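You operate a simulated robot arm through the tools that you are given. There is no shell and no other tool.

The job below is to be done with a simulated two-armed robot. You get a single attempt, and the scene is never put back.

Task
Fit the insert that the green card names into socket 57 and check the plate.
Fine: slide the red bar to FREE first and back to HOLD before you press CHECK. Where these are worked on the way, their far stop is far enough and under half their travel is too little: red bar.
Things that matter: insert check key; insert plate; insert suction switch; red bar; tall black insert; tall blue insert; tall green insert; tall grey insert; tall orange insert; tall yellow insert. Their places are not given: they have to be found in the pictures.

It is judged by the outcome, as a careful person would: the job done as asked, and still so three seconds after it is handed in. It fails if anything else is knocked over, pushed out of place, dropped, spilled or broken.

Robot
Two 7-joint arms with fingered hands on one trunk that stands fixed in place. Base frame: the origin is at the foot of the trunk, x ahead of it, y to its left, z up; the work surface is at about z = 820. Units: mm, rad, N and s.
The left shoulder is at [70, 162, 1271], the right one opposite. With the tool pointing down near the work surface each hand reaches from about 240 to 800 mm from the base axis, measured 20 degrees to its own side. Payload 4 kg a hand.
The TCP of each hand is the grasp point between the finger pads, 26 mm short of the fingertips. In the tool frame z runs along the fingers and y along their closing line. Largest opening 132 mm; the body of the gripper starts 73 mm behind the TCP. The gripper is a hand of 4 fingers: y runs from the thumb to the fingers, the wrist lies at [0, 0, -224] in the tool frame, and closing takes about 1.5 s.
Orientation is that of the tool frame in the base frame, as [roll, pitch, yaw] about the fixed x, y, z axes, in that order (R = Rz(yaw) Ry(pitch) Rx(roll)). With the fingers straight down and closing along the base's y, the tool's x points along the base's -x, its y along +y and its z along -z.

Tools
- The arms move only by the tool step_arm. It takes "left_rows", "right_rows" or both (then of equal length, played together; a hand with none holds still); each is a list of rows, each a list of 2 entries, a list of its own where there are three numbers: the shift along the tool's x, y, z in mm, then the turn, a rotation vector about the tool's x, y, z in rad. In form: [[[tx, ty, tz], [rx, ry, rz]], ...]. A call has 1 to 20 rows; each row shifts and turns the commanded pose from where the row before left it, along the tool's axes as they then stand. "left_grip" and "right_grip" are, for a hand that has rows, the finger opening in mm, from 0 to 132, set as the call begins (left out, the last holds). A row lasts 0.2 s, in which the tool goes at most 50 mm and 0.15 rad; a call with a longer step from one row to the next is refused whole, and so is a gripper value outside its range. Where a pose cannot be reached the arm comes as near as it can. A force on the tool above 80 N (or 10 N above the force at the start of the call, whichever is more), or a blocked arm, ends the call early, and 0.2 s more pass. Each finger travels about 45 mm/s and halts on what it meets, pressing with about 31 N; the grip force reading is that of the motor and also rises with nothing between the fingers. The clock runs only during rows and for 0.2 s after the last one: add rows that do not move to give the fingers time. The reply holds the time, the measured pose of the TCP, the force on the tool along the base axes, the opening and the grip force, in the units named above and with some noise, with the torque about the TCP (base axes, N m) and any sound that the robot's microphone picked up.
- Cameras (640 x 400 px; columns grow to the right, rows downward): "scene" is now at [137.1, -12.4, 1494.2]; the picture's right is [-0.13, -0.99, 0.00], its down [-0.60, 0.08, -0.80] and it looks along [0.79, -0.10, -0.61] (base axes); focal length 352 px, centre (320, 200). "left" rides on the left gripper at [-73, 6, -94] in its tool frame; the picture's right is [-0.08, -1.00, 0.00], its down [0.78, -0.06, -0.62] and it looks along [0.62, -0.05, 0.79] (tool axes); focal length 230 px, centre (320, 200). "right" rides on the right gripper at [73, 6, -94] in its tool frame; the picture's right is [-0.08, 1.00, 0.00], its down [-0.79, -0.06, -0.62] and it looks along [-0.61, -0.05, 0.79] (tool axes); focal length 230 px, centre (320, 200).
- get_image(camera): a new picture of that camera. The clock stands still meanwhile.
- lift_body(by): slides the trunk up (or, below 0, down) by that many mm; the arms and the scene camera ride with it, the base frame stays. It gives what a move gives, with no picture.
- grasp_type(shape, hand): the hand has 4 fingers and takes this shape, open, in about a second: jaw (thumb against the fingers, like two jaws); tri (thumb and two fingers); tip (a fingertip pinch); poke (one finger out to press); point (the index stretched); flat (the hand flat); cup (the hand cupped); fist (a fist). The gripper value then closes the fingers along that shape, each until it touches; the sizes above hold for jaw. It gives what a move gives, with no picture.
- pan_tilt(pan, tilt): turns the head with the scene camera to pan (to the left, within 1.501 rad either way) and tilt (down, from -0.506 to 1.204), counted from straight ahead of the robot. It gives what a move gives.
- probe_pixels(camera, pixels): for up to 12 pixels [column, row] of the newest picture of that camera ("zoom" is the newest enlarged one), the place [x, y, z] in the base frame of the surface seen there, good to about 2 mm. The clock stands still meanwhile.
- zoom(camera, box): a new picture of the part [left, top, right, bottom] of that camera's present view, enlarged. The clock stands still meanwhile.
- close_job(): hands the job in; it is judged then, once.

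Leave the grippers open and the arms clear of the work at the hand-in unless told otherwise.

The tools are called after "Call:" as name(argument=value, ...) on one line, values as JSON. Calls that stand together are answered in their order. step_arm: Moves the arms, as the interface text tells. Its arguments: {"type":"object","properties":{"left_rows":{"type":"array"},"left_grip":{"type":"number"},"right_rows":{"type":"array"},"right_grip":{"type":"number"}},"required":[]} The other tools are called the same way: lift_body (by) slides the trunk up or down; grasp_type (shape, hand) gives the hand a shape; pan_tilt (pan, tilt) turns the head that bears the scene camera; get_image (camera) takes a picture; probe_pixels (camera, pixels) gives the place of the surface under pixels of a picture; zoom (camera, box) takes an enlarged picture of a part of a camera's view; close_job () hands the job in.

At the start:

```text
time_s: 0.0
left_ee_pos: [475.4, 91.1, 1182.5]
left_ee_rot: [-3.141, 0.0, 3.141]
left_ft_force: [0.7, 0.8, -0.3]
left_ft_torque: [0.0, -0.03, 0.01]
left_grip_width: 131.5
left_finger_force: 0.1
left_shape: jaw
right_ee_pos: [496.2, -403.3, 1157.3]
right_ee_rot: [-3.142, 0.001, 3.142]
right_ft_force: [-0.2, 0.3, 1.2]
right_ft_torque: [0.03, -0.03, -0.01]
right_grip_width: 131.8
right_finger_force: 0.1
right_shape: jaw
trunk travel left (down, up): [-750.0, 190.0]
head pan, tilt: [-0.126, 0.651]
```

scene: 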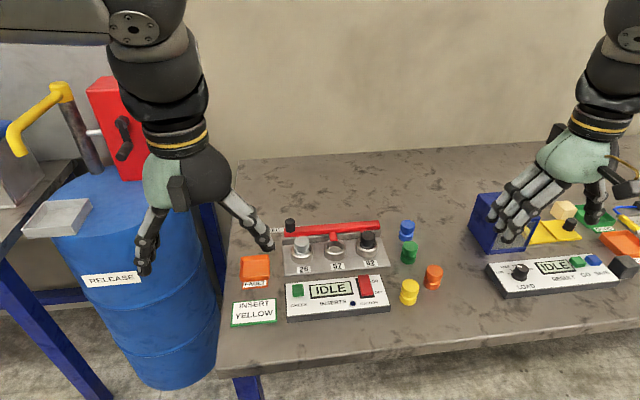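
right: 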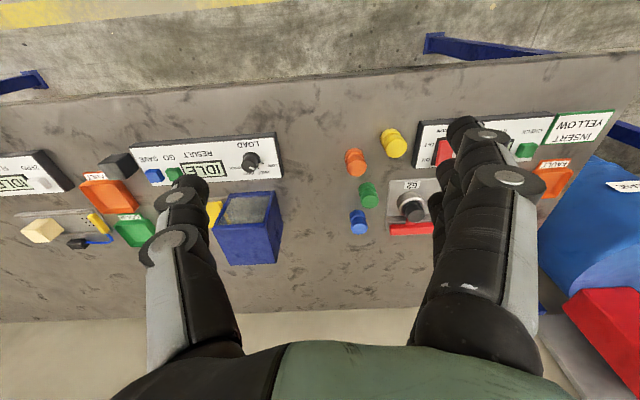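
left: 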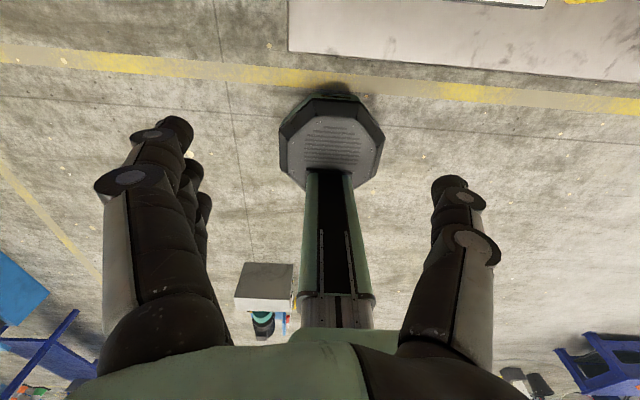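

The scene shows the insert plate around (335,250), a green-edged card at (254,312) reading "INSERT YELLOW", and loose inserts around (408,260). I'll enlarge the plate area to read everything.

Call:
zoom(camera="scene", box=[225, 205, 395, 335])

Call:
zoom(camera="scene", box=[370, 205, 480, 315])

```text
3.08 times, centred on (310, 270) of scene
```

zoom: 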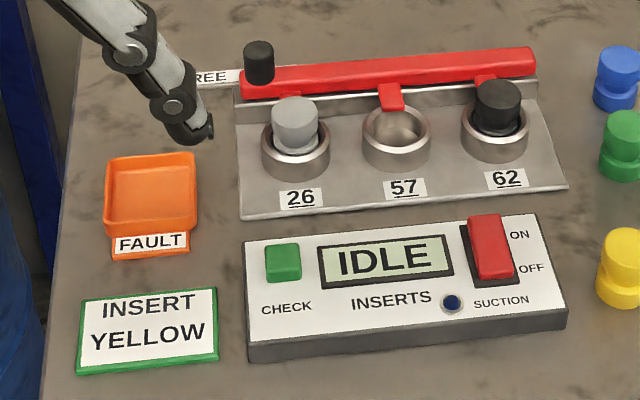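

```text
3.64 times, centred on (425, 260) of scene
```

zoom: 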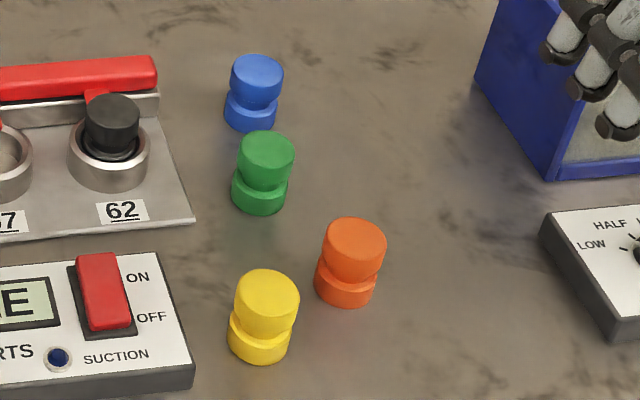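

The card says YELLOW; socket 57 is the empty middle one; grey sits in 26 and black in 62. I'll take a fresh full scene picture and then probe the key points.

Call:
get_image(camera="scene")

Call:
probe_pixels(camera="scene", pixels=[[409, 285], [409, 298], [336, 252], [290, 225], [298, 290], [365, 287], [334, 291], [352, 302], [432, 271], [409, 246], [407, 226], [255, 264]])

```text
taken
```

scene: 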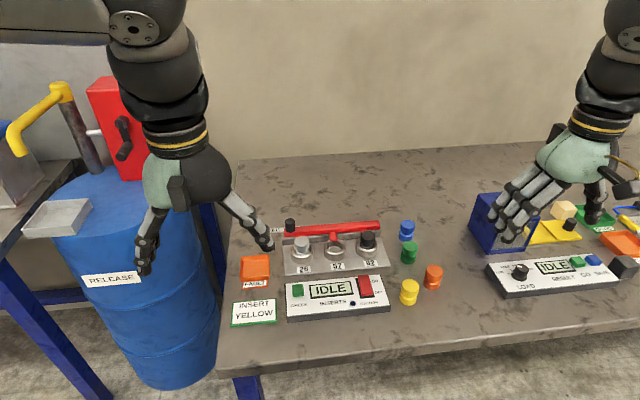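

```text
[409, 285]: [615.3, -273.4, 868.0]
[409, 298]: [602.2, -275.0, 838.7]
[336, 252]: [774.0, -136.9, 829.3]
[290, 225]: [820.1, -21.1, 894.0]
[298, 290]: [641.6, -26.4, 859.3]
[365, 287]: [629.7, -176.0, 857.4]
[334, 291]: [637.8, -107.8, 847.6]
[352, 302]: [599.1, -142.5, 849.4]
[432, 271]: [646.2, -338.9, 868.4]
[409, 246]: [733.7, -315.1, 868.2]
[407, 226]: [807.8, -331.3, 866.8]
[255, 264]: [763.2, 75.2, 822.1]
```

Next I'll enlarge the plate and bar more closely to read the bar's labels and get accurate locations.

Call:
zoom(camera="scene", box=[262, 210, 402, 280])

```text
4.57 times, centred on (332, 245) of scene
```

zoom: 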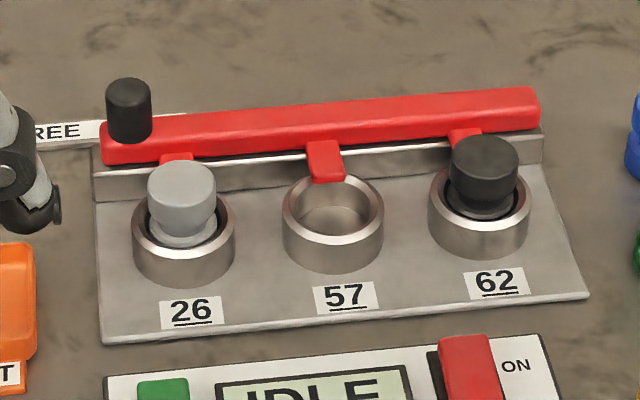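

Call:
probe_pixels(camera="zoom", pixels=[[128, 90], [128, 125], [330, 150], [325, 172], [334, 222], [284, 225], [383, 222], [333, 250], [182, 178], [485, 150], [520, 100], [60, 135]])

Call:
get_image(camera="right")

```text
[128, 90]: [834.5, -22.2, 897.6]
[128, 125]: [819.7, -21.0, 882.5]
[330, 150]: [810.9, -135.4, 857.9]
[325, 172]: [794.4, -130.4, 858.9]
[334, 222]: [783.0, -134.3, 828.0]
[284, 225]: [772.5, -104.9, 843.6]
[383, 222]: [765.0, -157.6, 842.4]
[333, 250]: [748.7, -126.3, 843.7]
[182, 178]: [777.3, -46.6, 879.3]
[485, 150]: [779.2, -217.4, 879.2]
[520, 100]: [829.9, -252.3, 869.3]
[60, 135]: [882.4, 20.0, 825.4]
```

```text
taken
```

right: 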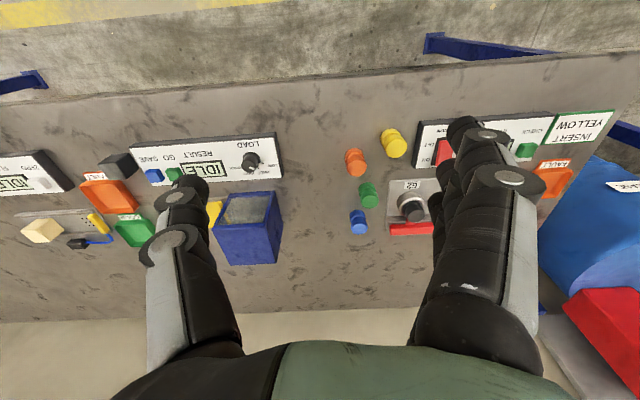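

The yellow insert is at about [612,-274], with its top at z≈868. Socket 57 is at about [771,-131], rim z≈844. The bar's knob is at about [828,-22]. "FREE" is partly readable on a strip to the left of the knob. I'll pull the left hand back out of view and bring the right hand's camera over the plate to read the labels and the switch.

Call:
step_arm(left_rows=[[[18, 10, 0], [0, 0, 0]], [[18, 10, 0], [0, 0, 0]], [[18, 10, 0], [0, 0, 0]], [[18, 10, 0], [0, 0, 0]], [[18, 10, 0], [0, 0, 0]], [[18, 10, 0], [0, 0, 0]], [[18, 10, 0], [0, 0, 0]]], right_rows=[[[-19.6, 37.9, 11], [0, 0, 0]], [[-19.6, 37.9, 11], [0, 0, 0]], [[-19.6, 37.9, 11], [0, 0, 0]], [[-19.6, 37.9, 11], [0, 0, 0]], [[-19.6, 37.9, 11], [0, 0, 0]], [[-19.6, 37.9, 11], [0, 0, 0]], [[-19.6, 37.9, 11], [0, 0, 0]]])

```text
time_s: 1.6
left_ee_pos: [349.1, 163.2, 1182.1]
left_ee_rot: [-3.141, -0.001, -3.141]
left_ft_force: [-0.7, 0.3, 0.3]
left_ft_torque: [0.01, -0.05, -0.01]
left_grip_width: 131.8
left_finger_force: 0.0
left_shape: jaw
right_ee_pos: [562.4, -203.6, 1073.8]
right_ee_rot: [3.138, 0.004, 3.139]
right_ft_force: [-0.2, -0.3, -0.2]
right_ft_torque: [0.0, -0.02, 0.02]
right_grip_width: 132.1
right_finger_force: 0.2
right_shape: jaw
right hand out of reach, approached as far as the arm can: row 5, 6, 7
trunk travel left (down, up): [-750.0, 190.0]
head pan, tilt: [-0.126, 0.651]
```

The right hand stopped short at [562,-204,1074], as far as it could reach at that height. I'll look through its camera from here.

Call:
get_image(camera="right")

Call:
get_image(camera="scene")

```text
taken
```

right: 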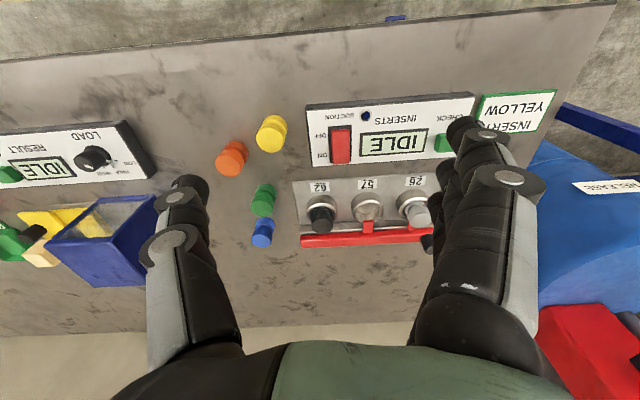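

```text
taken
```

scene: 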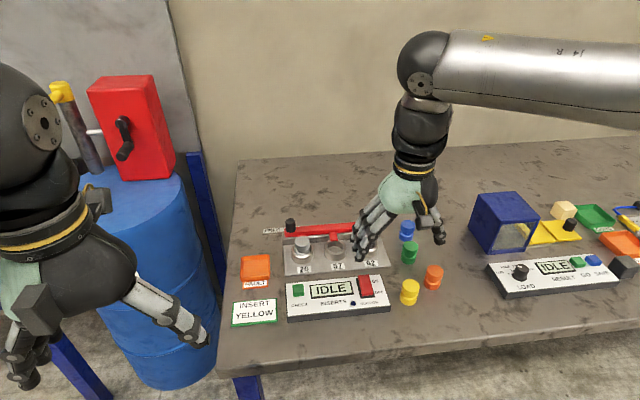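

The plate is visible between the fingers. I'll enlarge the plate and panel from both cameras to read the switch position and the bar labels.

Call:
zoom(camera="right", box=[280, 80, 480, 270])

Call:
zoom(camera="scene", box=[225, 205, 385, 305])

```text
2.11 times, centred on (380, 175) of right
```

zoom: 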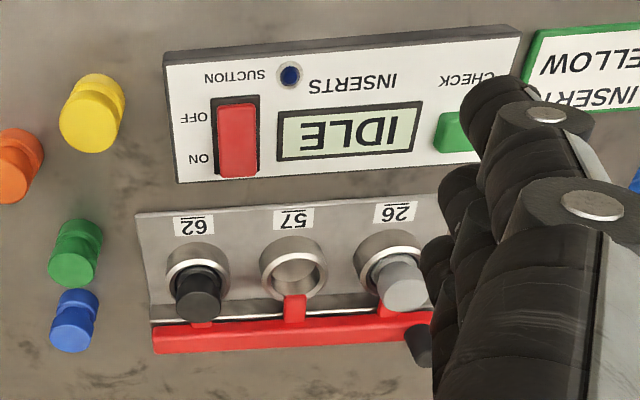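

```text
4.00 times, centred on (305, 255) of scene
```

zoom: 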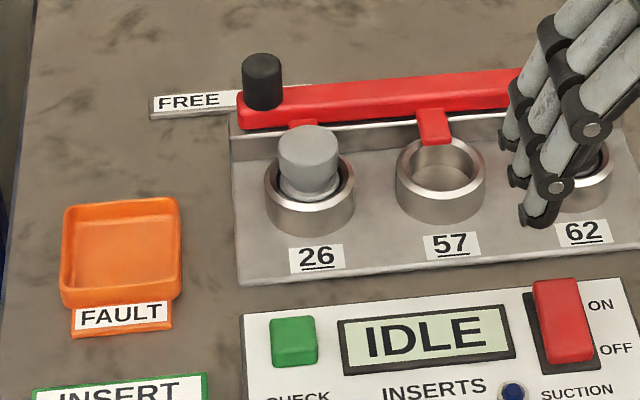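

The strip behind the bar reads FREE on the left of the knob, so HOLD should be where the knob is now. I'll probe the strip, the bar ends, the tabs and the key.

Call:
probe_pixels(camera="zoom", pixels=[[152, 106], [190, 101], [232, 98], [262, 60], [262, 95], [245, 115], [434, 115], [434, 140], [293, 340], [560, 290], [560, 350], [305, 140]])

Call:
probe_pixels(camera="right", pixels=[[274, 125], [366, 207], [342, 130], [342, 155], [322, 213], [413, 213], [368, 227], [305, 241], [420, 240], [368, 240]])

```text
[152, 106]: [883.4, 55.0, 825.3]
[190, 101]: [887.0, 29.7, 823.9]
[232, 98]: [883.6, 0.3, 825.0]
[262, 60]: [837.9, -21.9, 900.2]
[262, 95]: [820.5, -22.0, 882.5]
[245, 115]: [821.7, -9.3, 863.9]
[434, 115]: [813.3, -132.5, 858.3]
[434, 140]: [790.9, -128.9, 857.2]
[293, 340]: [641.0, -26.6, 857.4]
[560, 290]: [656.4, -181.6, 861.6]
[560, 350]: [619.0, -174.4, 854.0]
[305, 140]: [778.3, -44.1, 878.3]
```

```text
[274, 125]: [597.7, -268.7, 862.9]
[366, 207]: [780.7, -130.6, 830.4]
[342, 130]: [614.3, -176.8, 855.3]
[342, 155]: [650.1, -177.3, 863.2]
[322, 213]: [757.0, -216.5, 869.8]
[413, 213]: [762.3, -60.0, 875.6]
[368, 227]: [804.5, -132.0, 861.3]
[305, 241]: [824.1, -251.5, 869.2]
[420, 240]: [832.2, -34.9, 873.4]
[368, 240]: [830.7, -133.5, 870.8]
```

The rocker's near end is lower than its far end (z 855 against 863), so the suction reads as OFF. The knob is at about [830,-22], z 870–900. To learn the arm's true reach lower down, I'll lower the right hand about 90 mm from here, where it stays clear of everything.

Call:
step_arm(right_rows=[[[0, 0, 25], [0, 0, 0]], [[0, 0, 25], [0, 0, 0]], [[0, 0, 25], [0, 0, 0]], [[0, 0, 15], [0, 0, 0]]])

```text
time_s: 2.6
left_ee_pos: [350.6, 161.3, 1182.2]
left_ee_rot: [3.141, 0.0, 3.141]
left_ft_force: [-0.2, -0.5, -0.2]
left_ft_torque: [-0.02, -0.01, 0.01]
left_grip_width: 131.8
left_finger_force: 0.1
left_shape: jaw
right_ee_pos: [554.1, -214.5, 986.4]
right_ee_rot: [3.138, 0.002, 3.14]
right_ft_force: [-0.3, 0.4, 0.5]
right_ft_torque: [0.01, -0.01, -0.01]
right_grip_width: 131.8
right_finger_force: 0.1
right_shape: jaw
right hand out of reach, approached as far as the arm can: row 2, 3, 4
trunk travel left (down, up): [-750.0, 190.0]
head pan, tilt: [-0.126, 0.651]
```

It slid slightly in y and x while going down, so I'll test plain forward motion in small steps to see what limits it.

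Call:
step_arm(right_rows=[[[-15, 0, 0], [0, 0, 0]], [[-15, 0, 0], [0, 0, 0]]])

Call:
get_image(camera="scene")

```text
time_s: 3.2
left_ee_pos: [349.4, 161.7, 1181.4]
left_ee_rot: [3.141, 0.0, -3.141]
left_ft_force: [-0.6, -0.5, -1.1]
left_ft_torque: [0.0, -0.01, 0.01]
left_grip_width: 131.6
left_finger_force: 0.1
left_shape: jaw
right_ee_pos: [568.1, -228.3, 993.2]
right_ee_rot: [3.138, 0.001, 3.141]
right_ft_force: [-0.1, -0.3, 0.1]
right_ft_torque: [0.02, -0.01, 0.01]
right_grip_width: 131.8
right_finger_force: 0.0
right_shape: jaw
right hand out of reach, approached as far as the arm can: row 1, 2
trunk travel left (down, up): [-750.0, 190.0]
head pan, tilt: [-0.126, 0.651]
```

```text
taken
```

scene: 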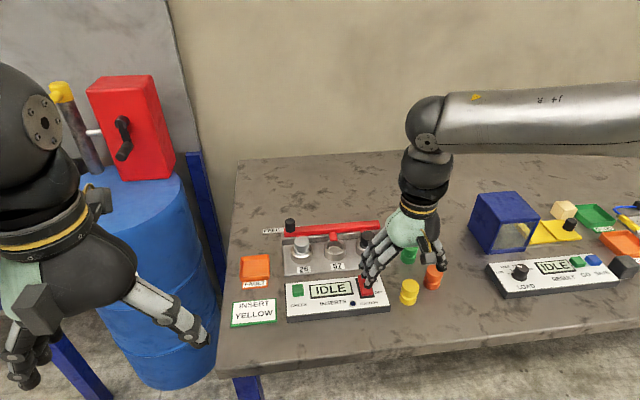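

The arm seems held by a joint limit with the elbow out to the right, not by its length. I'll turn the wrist a little about the vertical (0.3 rad anticlockwise seen from above) to see whether that frees it.

Call:
step_arm(right_rows=[[[0, 0, 0], [0, 0, -0.15]], [[0, 0, 0], [0, 0, -0.15]], [[0, 0, 0], [0, 0, 0]]])

```text
time_s: 4.0
left_ee_pos: [349.8, 161.0, 1182.0]
left_ee_rot: [3.14, 0.002, -3.141]
left_ft_force: [0.3, 0.3, 0.4]
left_ft_torque: [-0.02, 0.01, 0.02]
left_grip_width: 131.7
left_finger_force: 0.0
left_shape: jaw
right_ee_pos: [568.7, -228.1, 994.0]
right_ee_rot: [3.14, 0.002, -2.841]
right_ft_force: [0.4, -0.4, 0.2]
right_ft_torque: [0.0, 0.0, -0.02]
right_grip_width: 131.9
right_finger_force: 0.0
right_shape: jaw
trunk travel left (down, up): [-750.0, 190.0]
head pan, tilt: [-0.126, 0.651]
```

That turn went through cleanly with no reach complaint. Now I'll test going forward 60 mm at this yaw.

Call:
step_arm(right_rows=[[[-28.7, -8.9, 0], [0, 0, 0]], [[-28.7, -8.9, 0], [0, 0, 0]]])

```text
time_s: 4.6
left_ee_pos: [349.6, 160.9, 1181.6]
left_ee_rot: [-3.142, 0.001, -3.141]
left_ft_force: [-0.1, 0.2, 0.0]
left_ft_torque: [-0.02, -0.01, 0.02]
left_grip_width: 131.8
left_finger_force: 0.0
left_shape: jaw
right_ee_pos: [593.4, -254.6, 1005.1]
right_ee_rot: [3.14, 0.001, -2.842]
right_ft_force: [1.1, -0.5, 0.7]
right_ft_torque: [-0.01, -0.01, 0.0]
right_grip_width: 131.8
right_finger_force: 0.1
right_shape: jaw
right hand out of reach, approached as far as the arm can: row 1, 2
trunk travel left (down, up): [-750.0, 190.0]
head pan, tilt: [-0.126, 0.651]
```

It again traded forward motion for sideways motion. I'll turn the head to the right to see how the right arm's elbow lies.

Call:
pan_tilt(pan=-0.9, tilt=0.4)

Call:
get_image(camera="scene")

```text
time_s: 5.7
left_ee_pos: [349.9, 161.2, 1182.7]
left_ee_rot: [3.141, -0.002, -3.142]
left_ft_force: [0.5, -1.0, -0.1]
left_ft_torque: [-0.02, 0.0, -0.02]
left_grip_width: 131.7
left_finger_force: 0.0
left_shape: jaw
right_ee_pos: [593.8, -254.3, 1006.6]
right_ee_rot: [3.141, 0.002, -2.843]
right_ft_force: [-0.2, -0.4, -0.1]
right_ft_torque: [0.0, 0.01, -0.05]
right_grip_width: 131.9
right_finger_force: 0.0
right_shape: jaw
trunk travel left (down, up): [-750.0, 190.0]
head pan, tilt: [-0.901, 0.4]
```

```text
taken
```

scene: 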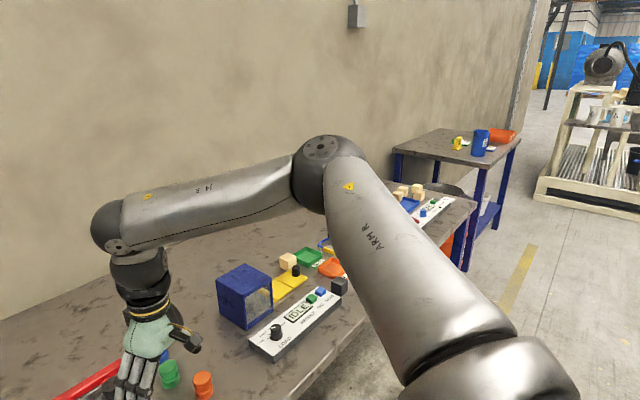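

The elbow is far out forward-right, and the shoulder is swung in against its limit. I'll lower the hand to about z 935, where the tips still clear everything by about 35 mm, and see whether the limit eases lower down.

Call:
step_arm(right_rows=[[[0, 0, 35], [0, 0, 0]], [[0, 0, 35], [0, 0, 0]], [[-15, 0, 0], [0, 0, 0]]])

```text
time_s: 6.5
left_ee_pos: [349.2, 162.2, 1182.0]
left_ee_rot: [-3.141, 0.001, -3.14]
left_ft_force: [-0.1, 0.0, -0.4]
left_ft_torque: [0.03, -0.01, 0.0]
left_grip_width: 131.6
left_finger_force: 0.1
left_shape: jaw
right_ee_pos: [580.7, -269.2, 950.3]
right_ee_rot: [3.141, 0.0, -2.842]
right_ft_force: [-0.5, 0.6, 0.9]
right_ft_torque: [0.01, 0.0, 0.02]
right_grip_width: 132.1
right_finger_force: 0.0
right_shape: jaw
right hand out of reach, approached as far as the arm can: row 1, 2, 3
trunk travel left (down, up): [-750.0, 190.0]
head pan, tilt: [-0.901, 0.4]
```

Lower made it slightly worse, so the limit depends on the arm's posture. I'll probe the elbow and forearm in a fresh picture to understand the arm's geometry.

Call:
get_image(camera="scene")

Call:
probe_pixels(camera="scene", pixels=[[325, 150], [300, 180], [230, 190], [120, 220], [135, 270], [380, 230], [440, 320], [480, 370]])

```text
taken
```

scene: 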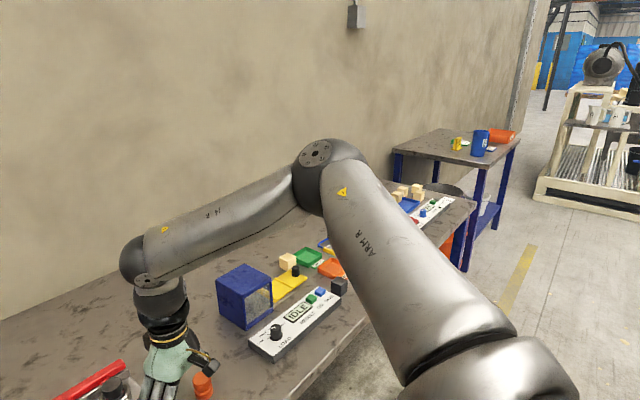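

```text
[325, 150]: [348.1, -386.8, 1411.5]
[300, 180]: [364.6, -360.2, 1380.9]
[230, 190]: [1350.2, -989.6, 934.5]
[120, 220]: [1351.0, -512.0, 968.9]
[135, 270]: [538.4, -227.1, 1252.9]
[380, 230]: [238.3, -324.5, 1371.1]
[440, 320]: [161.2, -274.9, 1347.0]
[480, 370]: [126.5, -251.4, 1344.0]
```

The elbow sits high (z≈1370) and out. I'll try the opposite wrist turn, clockwise from above by 0.75 rad, and then a forward nudge to see how that changes the limit.

Call:
step_arm(right_rows=[[[0, 0, 0], [0, 0, 0.15]], [[0, 0, 0], [0, 0, 0.15]], [[0, 0, 0], [0, 0, 0.15]], [[0, 0, 0], [0, 0, 0.15]], [[0, 0, 0], [0, 0, 0.15]], [[0, 0, 0], [0, 0, 0]]])

```text
time_s: 7.9
left_ee_pos: [349.9, 161.5, 1183.0]
left_ee_rot: [3.141, 0.0, 3.141]
left_ft_force: [-0.2, -0.2, 0.3]
left_ft_torque: [-0.02, -0.01, -0.02]
left_grip_width: 131.5
left_finger_force: 0.1
left_shape: jaw
right_ee_pos: [577.9, -270.0, 951.4]
right_ee_rot: [-3.141, 0.0, 2.689]
right_ft_force: [0.0, -0.1, 0.2]
right_ft_torque: [0.0, -0.01, 0.0]
right_grip_width: 131.8
right_finger_force: 0.0
right_shape: jaw
trunk travel left (down, up): [-750.0, 190.0]
head pan, tilt: [-0.901, 0.4]
```

Call:
step_arm(right_rows=[[[-18, 8.7, 0], [0, 0, 0]], [[-18, 8.7, 0], [0, 0, 0]]])

```text
time_s: 8.5
left_ee_pos: [349.9, 161.3, 1182.8]
left_ee_rot: [-3.14, -0.001, 3.141]
left_ft_force: [0.5, 0.3, 0.3]
left_ft_torque: [0.02, 0.01, 0.0]
left_grip_width: 131.9
left_finger_force: 0.1
left_shape: jaw
right_ee_pos: [594.9, -282.2, 963.6]
right_ee_rot: [3.141, 0.002, 2.691]
right_ft_force: [-0.6, -0.2, 1.0]
right_ft_torque: [-0.01, 0.02, -0.03]
right_grip_width: 131.7
right_finger_force: 0.1
right_shape: jaw
right hand out of reach, approached as far as the arm can: row 1, 2
trunk travel left (down, up): [-750.0, 190.0]
head pan, tilt: [-0.901, 0.4]
```

The wrist turn makes no difference, so I suspect the limit is how far the wrist bends between forearm and hand. I'll turn back to straight yaw and tilt the fingers forward by 0.45 rad about the hand's own closing line, then test.

Call:
step_arm(right_rows=[[[0, 0, 0], [0, 0, -0.15]], [[0, 0, 0], [0, 0, -0.15]], [[0, 0, 0], [0, 0, -0.15]], [[0, 0, 0], [0, -0.15, 0]], [[0, 0, 0], [0, -0.15, 0]], [[0, 0, 0], [0, -0.15, 0]], [[0, 0, 0], [0, 0, 0]]])

```text
time_s: 10.1
left_ee_pos: [350.0, 162.0, 1182.7]
left_ee_rot: [3.142, 0.0, 3.141]
left_ft_force: [-0.3, -0.1, -0.5]
left_ft_torque: [0.0, -0.02, 0.07]
left_grip_width: 131.9
left_finger_force: 0.0
left_shape: jaw
right_ee_pos: [595.4, -283.6, 963.1]
right_ee_rot: [-3.141, 0.45, 3.14]
right_ft_force: [0.2, 0.3, 0.5]
right_ft_torque: [0.0, 0.01, 0.03]
right_grip_width: 131.9
right_finger_force: 0.0
right_shape: jaw
trunk travel left (down, up): [-750.0, 190.0]
head pan, tilt: [-0.901, 0.4]
```

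The tilt was clean. Now a forward test of 60 mm with the tilt held.

Call:
step_arm(right_rows=[[[-27, 0, 13], [0, 0, 0]], [[-27, 0, 13], [0, 0, 0]]])

```text
time_s: 10.7
left_ee_pos: [350.7, 162.3, 1181.3]
left_ee_rot: [-3.141, -0.002, 3.141]
left_ft_force: [0.2, -0.2, 0.4]
left_ft_torque: [0.01, 0.0, 0.0]
left_grip_width: 131.9
left_finger_force: 0.1
left_shape: jaw
right_ee_pos: [655.0, -284.9, 962.0]
right_ee_rot: [-3.141, 0.448, 3.141]
right_ft_force: [-0.4, 0.4, 0.3]
right_ft_torque: [0.02, 0.01, 0.0]
right_grip_width: 131.7
right_finger_force: 0.1
right_shape: jaw
trunk travel left (down, up): [-750.0, 190.0]
head pan, tilt: [-0.901, 0.4]
```

That worked. I'll continue forward and toward the plate, staying at z≈960.

Call:
step_arm(right_rows=[[[-18, 30, 8.7], [0, 0, 0]], [[-18, 30, 8.7], [0, 0, 0]], [[-18, 30, 8.7], [0, 0, 0]]])

```text
time_s: 11.5
left_ee_pos: [348.6, 161.2, 1183.3]
left_ee_rot: [3.139, -0.001, 3.141]
left_ft_force: [-0.7, -0.3, 0.0]
left_ft_torque: [0.0, 0.02, -0.02]
left_grip_width: 131.8
left_finger_force: 0.1
left_shape: jaw
right_ee_pos: [675.9, -231.8, 985.2]
right_ee_rot: [3.139, 0.451, 3.14]
right_ft_force: [-0.7, 0.6, 0.1]
right_ft_torque: [-0.02, 0.01, 0.0]
right_grip_width: 132.0
right_finger_force: 0.0
right_shape: jaw
right hand out of reach, approached as far as the arm can: row 2, 3
trunk travel left (down, up): [-750.0, 190.0]
head pan, tilt: [-0.901, 0.4]
```

Limited again at [676,-232,985], so it's the wrist's position that is bounded, not its bend. I'll look at the arm again.

Call:
pan_tilt(pan=-0.7, tilt=0.3)

Call:
get_image(camera="scene")

```text
time_s: 12.2
left_ee_pos: [349.9, 162.0, 1183.1]
left_ee_rot: [-3.141, -0.001, 3.141]
left_ft_force: [0.2, -0.1, -0.2]
left_ft_torque: [-0.01, -0.02, -0.01]
left_grip_width: 131.8
left_finger_force: 0.0
left_shape: jaw
right_ee_pos: [676.8, -232.1, 983.2]
right_ee_rot: [3.139, 0.452, -3.14]
right_ft_force: [-0.1, -0.6, 0.1]
right_ft_torque: [0.03, 0.02, -0.01]
right_grip_width: 131.9
right_finger_force: 0.0
right_shape: jaw
trunk travel left (down, up): [-750.0, 190.0]
head pan, tilt: [-0.7, 0.3]
```

```text
taken
```

scene: 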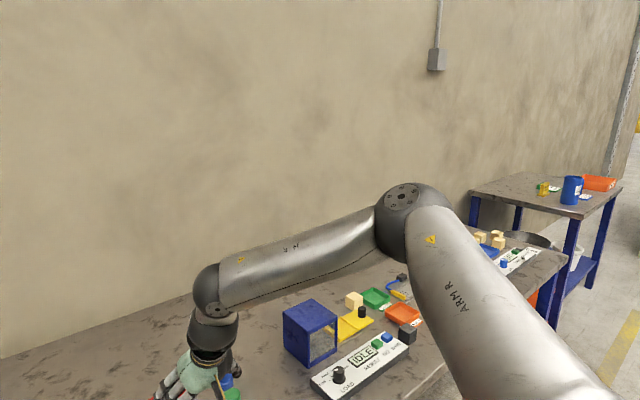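

Call:
probe_pixels(camera="scene", pixels=[[401, 196], [385, 230], [430, 250], [300, 250], [245, 275], [218, 310], [212, 290], [212, 335], [460, 290], [520, 360], [330, 245], [390, 215]])

```text
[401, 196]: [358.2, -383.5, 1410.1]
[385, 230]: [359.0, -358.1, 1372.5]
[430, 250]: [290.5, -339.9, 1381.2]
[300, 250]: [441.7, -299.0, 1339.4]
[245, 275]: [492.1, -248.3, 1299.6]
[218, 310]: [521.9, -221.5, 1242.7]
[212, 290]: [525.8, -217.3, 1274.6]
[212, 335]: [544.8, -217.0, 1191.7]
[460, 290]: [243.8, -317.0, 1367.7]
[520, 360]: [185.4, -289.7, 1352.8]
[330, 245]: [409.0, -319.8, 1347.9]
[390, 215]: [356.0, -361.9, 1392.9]
```

The upper arm looks stuck near one azimuth, with only the forearm swinging about the elbow. My plan is to straighten the arm by going out forward-right first, then swing left with the arm extended. First leg goes to about [736,-352,985].

Call:
step_arm(right_rows=[[[-13.5, -30, 6.5], [0, 0, 0]], [[-13.5, -30, 6.5], [0, 0, 0]], [[-13.5, -30, 6.5], [0, 0, 0]], [[-13.5, -30, 6.5], [0, 0, 0]]])

```text
time_s: 13.2
left_ee_pos: [350.3, 161.1, 1182.3]
left_ee_rot: [3.139, 0.0, 3.14]
left_ft_force: [-0.4, 0.1, 0.5]
left_ft_torque: [0.02, 0.05, 0.01]
left_grip_width: 131.7
left_finger_force: 0.0
left_shape: jaw
right_ee_pos: [736.8, -352.7, 980.1]
right_ee_rot: [3.139, 0.448, 3.142]
right_ft_force: [-0.2, -0.6, -0.6]
right_ft_torque: [0.01, -0.02, 0.01]
right_grip_width: 132.1
right_finger_force: 0.0
right_shape: jaw
trunk travel left (down, up): [-750.0, 190.0]
head pan, tilt: [-0.7, 0.3]
```

That was reached fully. I'll go further forward at the same y.

Call:
step_arm(right_rows=[[[-18, 0, 8.7], [0, 0, 0]], [[-18, 0, 8.7], [0, 0, 0]], [[-18, 0, 8.7], [0, 0, 0]]])

Call:
get_image(camera="scene")

```text
time_s: 14.1
left_ee_pos: [348.9, 162.2, 1182.9]
left_ee_rot: [3.141, 0.0, 3.141]
left_ft_force: [0.0, -0.1, -0.4]
left_ft_torque: [-0.03, 0.04, 0.0]
left_grip_width: 131.7
left_finger_force: 0.1
left_shape: jaw
right_ee_pos: [751.5, -360.3, 998.6]
right_ee_rot: [-3.141, 0.45, 3.141]
right_ft_force: [-0.3, -0.9, -0.4]
right_ft_torque: [0.01, 0.04, 0.0]
right_grip_width: 131.8
right_finger_force: 0.0
right_shape: jaw
right hand out of reach, approached as far as the arm can: row 1, 2, 3
trunk travel left (down, up): [-750.0, 190.0]
head pan, tilt: [-0.7, 0.3]
```

```text
taken
```

scene: 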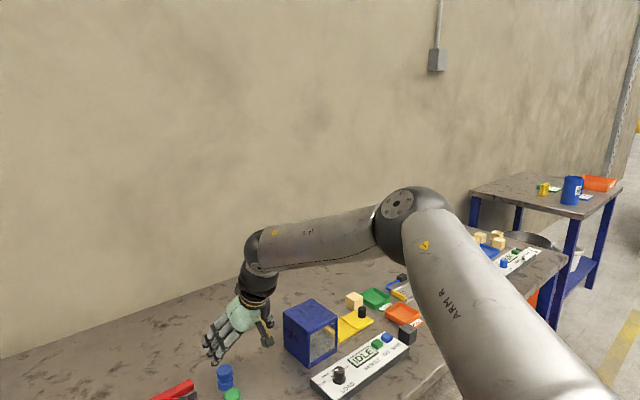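

The elbow stays at the same place whatever I do. I'll try ten small nudges inward and forward, to see whether it creeps (a solver effect) or is truly stuck.

Call:
step_arm(right_rows=[[[-5.4, 8, 2.6], [0, 0, 0]], [[-5.4, 8, 2.6], [0, 0, 0]], [[-5.4, 8, 2.6], [0, 0, 0]], [[-5.4, 8, 2.6], [0, 0, 0]], [[-5.4, 8, 2.6], [0, 0, 0]], [[-5.4, 8, 2.6], [0, 0, 0]], [[-5.4, 8, 2.6], [0, 0, 0]], [[-5.4, 8, 2.6], [0, 0, 0]], [[-5.4, 8, 2.6], [0, 0, 0]], [[-5.4, 8, 2.6], [0, 0, 0]]])

```text
time_s: 16.2
left_ee_pos: [349.8, 162.2, 1182.2]
left_ee_rot: [-3.141, 0.0, 3.141]
left_ft_force: [0.0, -0.2, 0.5]
left_ft_torque: [0.01, -0.03, 0.01]
left_grip_width: 131.8
left_finger_force: 0.0
left_shape: jaw
right_ee_pos: [742.2, -306.4, 1023.6]
right_ee_rot: [3.138, 0.452, 3.141]
right_ft_force: [-0.8, -0.2, -0.9]
right_ft_torque: [-0.02, -0.01, 0.0]
right_grip_width: 131.8
right_finger_force: 0.0
right_shape: jaw
right hand out of reach, approached as far as the arm can: row 1, 2, 3, 4, 5, 6, 7, 8, 9, 10
trunk travel left (down, up): [-750.0, 190.0]
head pan, tilt: [-0.7, 0.3]
```

It slides along a fixed-radius surface around the elbow. I'll zoom in on the arm and the wrist to understand the joint layout.

Call:
zoom(camera="scene", box=[170, 170, 470, 390])

```text
1.82 times, centred on (320, 280) of scene
```

zoom: 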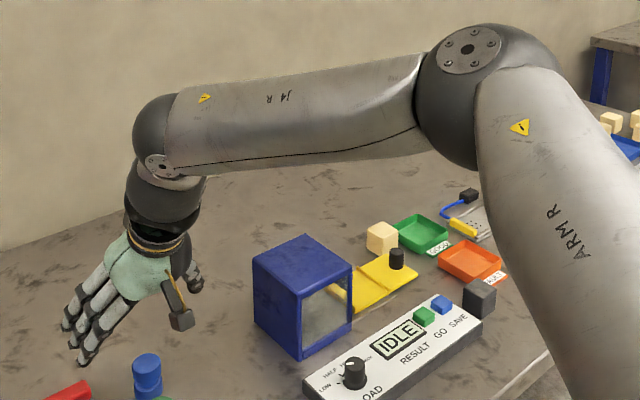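

Call:
probe_pixels(camera="zoom", pixels=[[155, 125], [165, 165], [160, 205], [135, 265], [468, 48], [450, 110], [180, 110], [410, 90], [290, 120], [540, 125], [600, 300], [70, 320]])

```text
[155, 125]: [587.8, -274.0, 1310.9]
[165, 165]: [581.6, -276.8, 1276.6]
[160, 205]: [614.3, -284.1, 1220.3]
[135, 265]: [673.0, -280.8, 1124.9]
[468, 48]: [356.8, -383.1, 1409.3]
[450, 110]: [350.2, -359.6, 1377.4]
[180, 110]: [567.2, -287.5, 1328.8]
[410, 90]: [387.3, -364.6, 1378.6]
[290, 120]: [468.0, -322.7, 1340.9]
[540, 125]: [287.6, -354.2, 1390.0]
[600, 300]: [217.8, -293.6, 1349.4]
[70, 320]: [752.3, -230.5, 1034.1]
```

To see which way the upper arm can move, I'll draw the hand back toward [500,-400,1024] (clear air) and look at the elbow again.

Call:
step_arm(right_rows=[[[36, -16, -17.4], [0, 0, 0]], [[36, -16, -17.4], [0, 0, 0]], [[36, -16, -17.4], [0, 0, 0]], [[36, -16, -17.4], [0, 0, 0]], [[36, -16, -17.4], [0, 0, 0]], [[36, -16, -17.4], [0, 0, 0]]])

Call:
get_image(camera="scene")

```text
time_s: 17.6
left_ee_pos: [349.5, 160.8, 1182.6]
left_ee_rot: [3.141, 0.002, -3.141]
left_ft_force: [-0.4, -0.4, -0.4]
left_ft_torque: [-0.02, -0.03, -0.02]
left_grip_width: 131.9
left_finger_force: 0.0
left_shape: jaw
right_ee_pos: [500.4, -401.1, 1024.5]
right_ee_rot: [3.139, 0.45, -3.14]
right_ft_force: [0.1, -0.4, 0.0]
right_ft_torque: [0.02, -0.03, 0.04]
right_grip_width: 132.2
right_finger_force: 0.0
right_shape: jaw
trunk travel left (down, up): [-750.0, 190.0]
head pan, tilt: [-0.7, 0.3]
```

```text
taken
```

scene: 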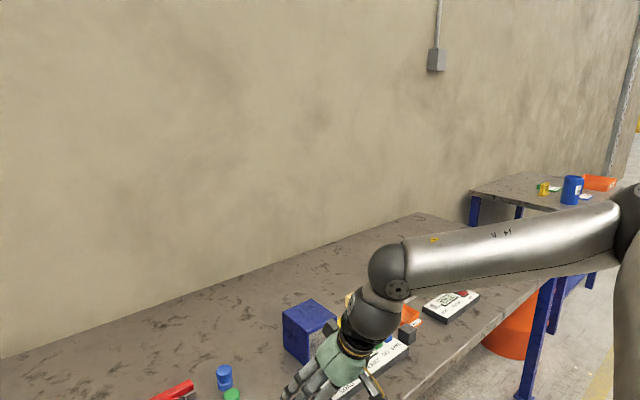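

Call:
probe_pixels(camera="scene", pixels=[[632, 200], [610, 250], [500, 240], [392, 260], [396, 288], [370, 315]])

Call:
pan_tilt(pan=-1.1, tilt=0.3)

Call:
get_image(camera="scene")

```text
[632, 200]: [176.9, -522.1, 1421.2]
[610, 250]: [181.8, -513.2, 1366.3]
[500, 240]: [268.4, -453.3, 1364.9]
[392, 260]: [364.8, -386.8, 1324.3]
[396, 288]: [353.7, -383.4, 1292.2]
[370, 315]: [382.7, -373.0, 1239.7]
```

```text
time_s: 18.5
left_ee_pos: [350.9, 163.0, 1181.2]
left_ee_rot: [3.142, -0.002, -3.141]
left_ft_force: [-0.5, -0.3, 0.7]
left_ft_torque: [-0.01, -0.02, 0.03]
left_grip_width: 131.6
left_finger_force: 0.1
left_shape: jaw
right_ee_pos: [501.8, -399.9, 1023.2]
right_ee_rot: [-3.141, 0.448, -3.14]
right_ft_force: [0.7, -0.5, -0.4]
right_ft_torque: [0.0, 0.0, 0.02]
right_grip_width: 131.9
right_finger_force: 0.0
right_shape: jaw
trunk travel left (down, up): [-750.0, 190.0]
head pan, tilt: [-1.1, 0.3]
```

```text
taken
```

scene: 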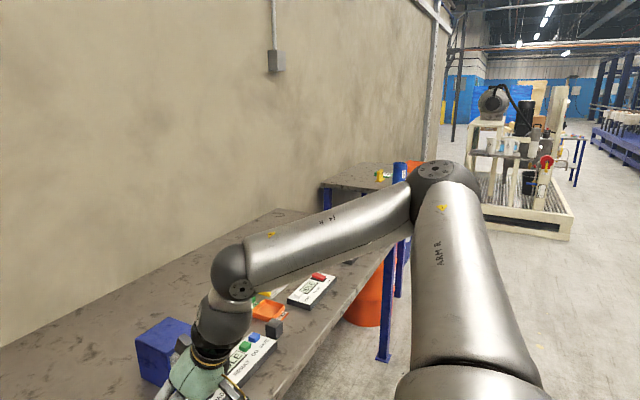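

The elbow moved out a lot but at the same height, so the shoulder's elevation seems fixed near z 1370. I'll tilt the hand to nearly horizontal-forward here in free air, advancing a little, and see whether the elbow drops into a lower posture.

Call:
step_arm(right_rows=[[[0, 0, 20], [0, -0.14, 0]], [[0, 0, 20], [0, -0.14, 0]], [[0, 0, 20], [0, -0.14, 0]], [[0, 0, 20], [0, -0.14, 0]], [[0, 0, 20], [0, -0.14, 0]], [[0, 0, 20], [0, -0.14, 0]]])

Call:
get_image(camera="scene")

```text
time_s: 19.9
left_ee_pos: [350.7, 161.1, 1181.9]
left_ee_rot: [-3.141, -0.001, -3.141]
left_ft_force: [0.2, -0.2, -0.7]
left_ft_torque: [0.01, 0.0, 0.0]
left_grip_width: 131.9
left_finger_force: 0.0
left_shape: jaw
right_ee_pos: [585.5, -402.4, 941.5]
right_ee_rot: [-3.14, 1.292, -3.142]
right_ft_force: [0.2, 0.2, -0.9]
right_ft_torque: [-0.03, 0.04, 0.01]
right_grip_width: 132.0
right_finger_force: 0.0
right_shape: jaw
trunk travel left (down, up): [-750.0, 190.0]
head pan, tilt: [-1.1, 0.3]
```

```text
taken
```

scene: 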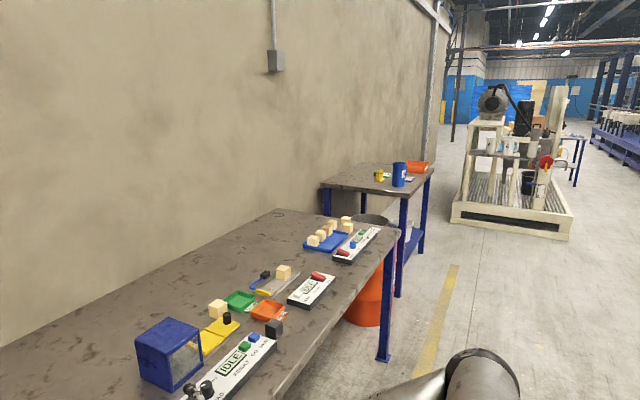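

The elbow has dropped low now, so the arm does have a low-elbow posture when the hand points forward. I'll move inward (+y) and slightly up in this posture and check whether it stays free.

Call:
step_arm(right_rows=[[[-14.4, 30, -4.2], [0, 0, 0]], [[-14.4, 30, -4.2], [0, 0, 0]], [[-7, 40, 0], [0, 0, 0]], [[0, 40, 0], [0, 0, 0]], [[0, 40, 0], [0, 0, 0]]])

Call:
pan_tilt(pan=-0.3, tilt=0.65)

Call:
get_image(camera="scene")

```text
time_s: 21.1
left_ee_pos: [349.5, 163.0, 1182.0]
left_ee_rot: [-3.14, 0.0, -3.141]
left_ft_force: [-1.1, 0.2, -0.1]
left_ft_torque: [0.01, -0.02, -0.01]
left_grip_width: 131.9
left_finger_force: 0.0
left_shape: jaw
right_ee_pos: [587.1, -220.3, 983.0]
right_ee_rot: [-3.134, 1.289, -3.137]
right_ft_force: [0.0, 0.9, 0.1]
right_ft_torque: [-0.01, 0.0, -0.01]
right_grip_width: 131.8
right_finger_force: 0.0
right_shape: jaw
trunk travel left (down, up): [-750.0, 190.0]
head pan, tilt: [-1.1, 0.3]
```

```text
time_s: 22.2
left_ee_pos: [349.8, 162.0, 1182.8]
left_ee_rot: [3.141, 0.0, 3.141]
left_ft_force: [0.8, -0.6, -0.3]
left_ft_torque: [0.01, 0.01, 0.0]
left_grip_width: 131.8
left_finger_force: 0.1
left_shape: jaw
right_ee_pos: [586.8, -222.8, 981.6]
right_ee_rot: [3.141, 1.291, -3.139]
right_ft_force: [0.6, 0.3, 0.1]
right_ft_torque: [-0.02, -0.03, -0.03]
right_grip_width: 132.1
right_finger_force: 0.2
right_shape: jaw
trunk travel left (down, up): [-750.0, 190.0]
head pan, tilt: [-0.3, 0.649]
```

```text
taken
```

scene: 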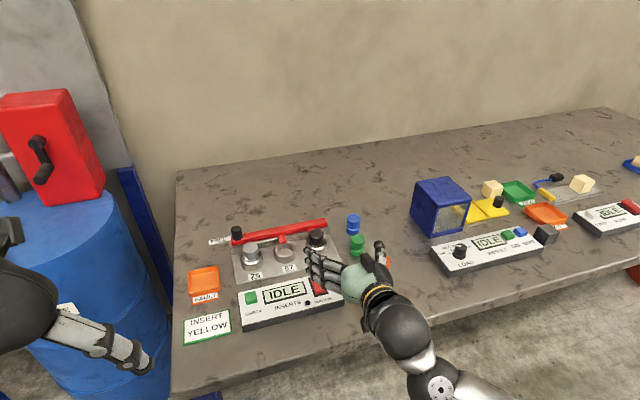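

The arm now comes in from the near side with the elbow low, and +y motion was unrestricted. I'll continue forward and inward toward the socket at a safe height (z≈985).

Call:
step_arm(right_rows=[[[-8.3, 18, 28.8], [0, 0, 0]], [[-8.3, 18, 28.8], [0, 0, 0]], [[-8.3, 18, 28.8], [0, 0, 0]], [[-8.3, 18, 28.8], [0, 0, 0]], [[-8.3, 18, 28.8], [0, 0, 0]]])

```text
time_s: 23.4
left_ee_pos: [351.7, 162.4, 1181.5]
left_ee_rot: [3.14, -0.002, -3.141]
left_ft_force: [0.4, 0.5, -0.1]
left_ft_torque: [-0.02, 0.04, 0.0]
left_grip_width: 131.7
left_finger_force: 0.1
left_shape: jaw
right_ee_pos: [740.2, -131.4, 979.1]
right_ee_rot: [-3.138, 1.289, -3.139]
right_ft_force: [-0.7, -1.4, 0.7]
right_ft_torque: [0.03, -0.01, 0.02]
right_grip_width: 131.8
right_finger_force: 0.0
right_shape: jaw
trunk travel left (down, up): [-750.0, 190.0]
head pan, tilt: [-0.3, 0.649]
```

Reach is fine in this posture; the hand is at [740,-131,979]. For sliding the bar's knob and pressing CHECK, a single outstretched finger is best, so I'll give the right hand the "poke" shape here in clear air and look at it.

Call:
grasp_type(hand="right", shape="poke")

Call:
get_image(camera="scene")

Call:
get_image(camera="right")

```text
time_s: 24.4
left_ee_pos: [349.1, 161.1, 1182.3]
left_ee_rot: [-3.141, 0.001, 3.141]
left_ft_force: [-0.5, -0.1, 0.2]
left_ft_torque: [-0.02, 0.01, -0.02]
left_grip_width: 131.9
left_finger_force: 0.0
left_shape: jaw
right_ee_pos: [739.8, -132.5, 979.6]
right_ee_rot: [3.141, 1.291, 3.139]
right_ft_force: [0.5, 0.8, 0.2]
right_ft_torque: [0.02, 0.02, -0.03]
right_grip_width: 0.1
right_finger_force: 0.1
right_shape: poke
trunk travel left (down, up): [-750.0, 190.0]
head pan, tilt: [-0.3, 0.649]
```

```text
taken
```

scene: 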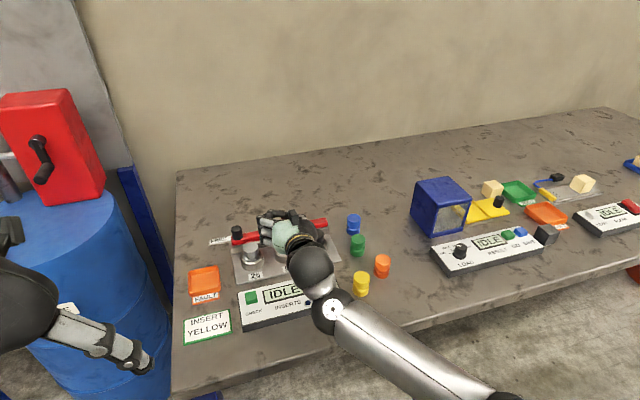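

```text
taken
```

right: 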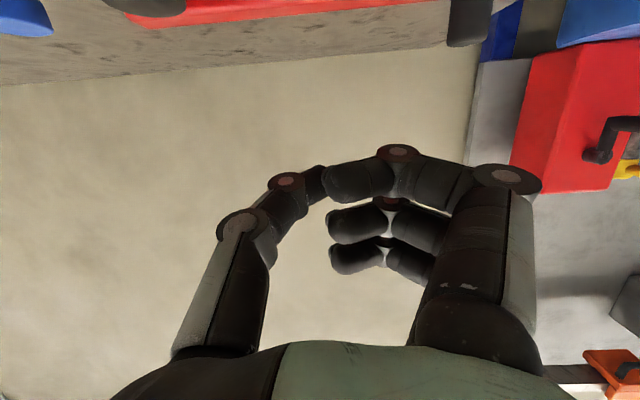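

Call:
zoom(camera="scene", box=[215, 180, 375, 300])

Call:
probe_pixels(camera="right", pixels=[[398, 152], [340, 180], [290, 182], [320, 185], [375, 175], [355, 220], [355, 258], [500, 178], [450, 150]])

```text
3.33 times, centred on (295, 240) of scene
```

zoom: 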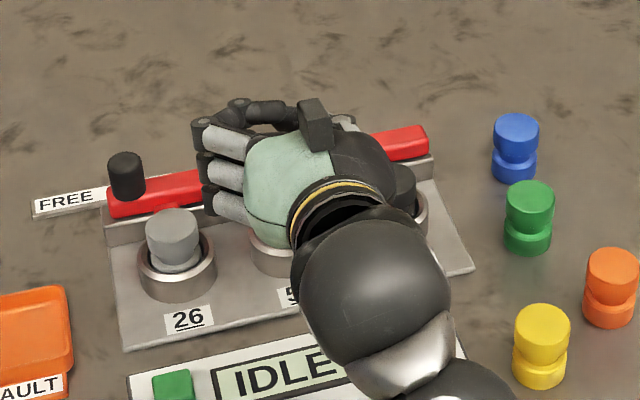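

```text
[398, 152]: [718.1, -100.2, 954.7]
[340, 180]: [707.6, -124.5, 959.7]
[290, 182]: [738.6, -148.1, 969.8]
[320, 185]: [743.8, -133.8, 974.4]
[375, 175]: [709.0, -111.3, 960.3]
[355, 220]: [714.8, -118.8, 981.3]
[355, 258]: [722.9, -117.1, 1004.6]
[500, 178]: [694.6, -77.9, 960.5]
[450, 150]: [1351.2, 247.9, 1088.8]
```

In this "poke" shape the fingers are curled, with only the thumb tip near the grasp point. I'll try the "point" shape, with the index stretched, and compare.

Call:
grasp_type(hand="right", shape="point")

Call:
get_image(camera="right")

Call:
zoom(camera="scene", box=[215, 180, 375, 300])

```text
time_s: 25.2
left_ee_pos: [348.5, 160.6, 1182.6]
left_ee_rot: [3.141, 0.0, 3.141]
left_ft_force: [0.0, -0.8, 0.9]
left_ft_torque: [0.0, -0.08, 0.0]
left_grip_width: 131.8
left_finger_force: 0.1
left_shape: jaw
right_ee_pos: [738.7, -132.3, 979.4]
right_ee_rot: [-3.141, 1.289, 3.14]
right_ft_force: [-0.3, -0.2, 0.2]
right_ft_torque: [-0.04, 0.0, -0.01]
right_grip_width: 126.1
right_finger_force: 0.1
right_shape: point
trunk travel left (down, up): [-750.0, 190.0]
head pan, tilt: [-0.3, 0.649]
```

```text
taken
```

right: 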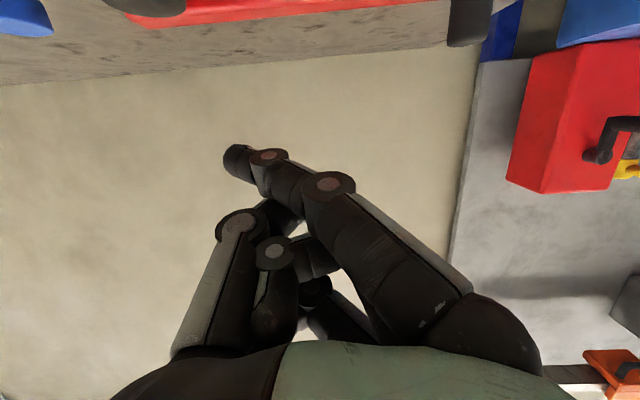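

```text
3.33 times, centred on (295, 240) of scene
```

zoom: 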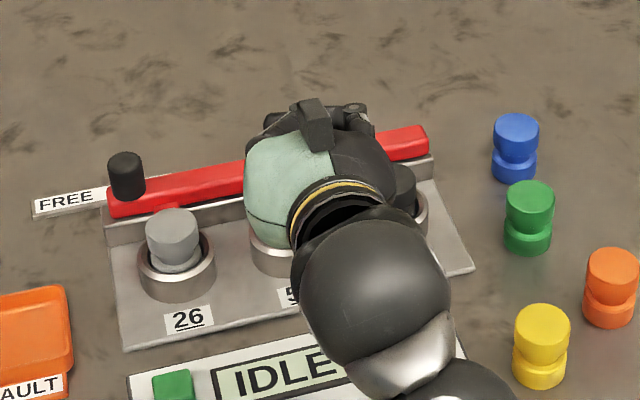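

In "point", the index stretches out well beyond the other fingers. I'll probe its tip and joints.

Call:
probe_pixels(camera="right", pixels=[[237, 160], [232, 152], [245, 170], [268, 160], [330, 190], [290, 180], [400, 240], [237, 225], [275, 250], [320, 280]])

```text
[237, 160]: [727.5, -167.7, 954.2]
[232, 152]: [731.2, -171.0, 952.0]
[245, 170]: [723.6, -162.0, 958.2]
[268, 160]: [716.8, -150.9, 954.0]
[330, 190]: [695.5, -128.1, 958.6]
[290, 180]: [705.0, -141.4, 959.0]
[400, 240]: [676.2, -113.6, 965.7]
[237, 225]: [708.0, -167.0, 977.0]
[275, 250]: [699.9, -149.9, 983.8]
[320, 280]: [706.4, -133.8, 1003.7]
```

The index tip lies at about tool (20,-39,0). The shape may still have been settling, so I'll give it a second with the grip fully open and look again.

Call:
step_arm(right_rows=[[[0, 0, 0], [0, 0, 0]], [[0, 0, 0], [0, 0, 0]], [[0, 0, 0], [0, 0, 0]], [[0, 0, 0], [0, 0, 0]]], right_grip=132)

Call:
get_image(camera="right")

```text
time_s: 26.2
left_ee_pos: [350.0, 161.9, 1182.8]
left_ee_rot: [-3.141, -0.002, 3.14]
left_ft_force: [0.6, -0.3, -0.8]
left_ft_torque: [0.01, 0.02, 0.0]
left_grip_width: 131.7
left_finger_force: 0.0
left_shape: jaw
right_ee_pos: [739.5, -131.1, 980.3]
right_ee_rot: [3.14, 1.29, 3.139]
right_ft_force: [-0.1, 0.2, 0.0]
right_ft_torque: [0.01, 0.01, 0.01]
right_grip_width: 126.2
right_finger_force: 0.0
right_shape: point
trunk travel left (down, up): [-750.0, 190.0]
head pan, tilt: [-0.3, 0.649]
```

```text
taken
```

right: 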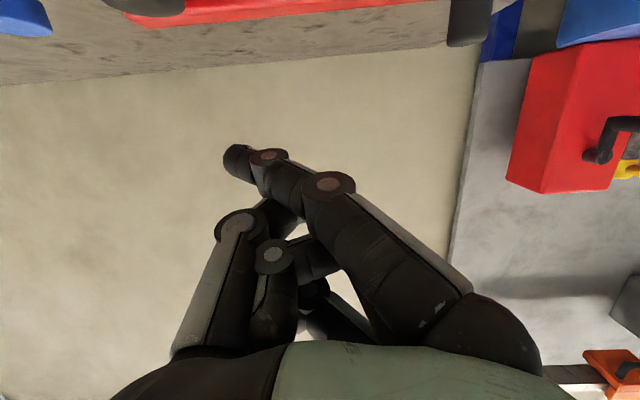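

"Point" slants across the palm. I'll look at the "tip" pinch shape, which might both pinch the knob and press the key.

Call:
grasp_type(hand="right", shape="tip")

Call:
get_image(camera="right")

Call:
zoom(camera="scene", box=[215, 180, 375, 300])

```text
time_s: 27.1
left_ee_pos: [349.2, 162.2, 1182.4]
left_ee_rot: [3.141, -0.001, -3.141]
left_ft_force: [0.2, -0.6, 0.7]
left_ft_torque: [0.0, -0.01, -0.01]
left_grip_width: 131.7
left_finger_force: 0.1
left_shape: jaw
right_ee_pos: [739.1, -133.2, 979.6]
right_ee_rot: [3.141, 1.29, 3.142]
right_ft_force: [0.3, 0.3, -0.4]
right_ft_torque: [-0.03, -0.01, 0.02]
right_grip_width: 132.2
right_finger_force: 0.0
right_shape: tip
trunk travel left (down, up): [-750.0, 190.0]
head pan, tilt: [-0.3, 0.649]
```

```text
taken
```

right: 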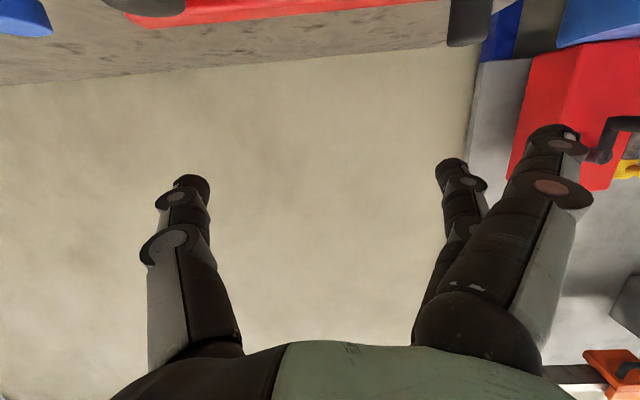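

```text
3.33 times, centred on (295, 240) of scene
```

zoom: 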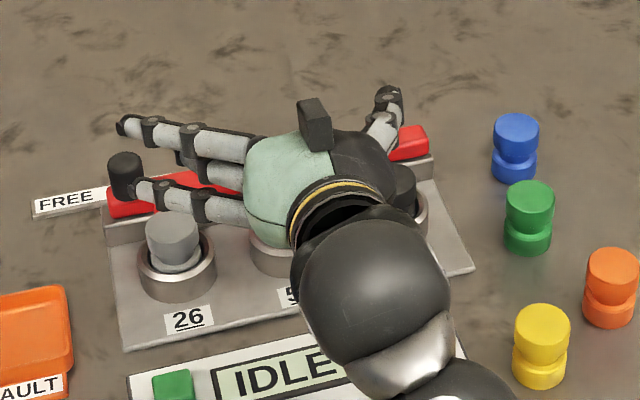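

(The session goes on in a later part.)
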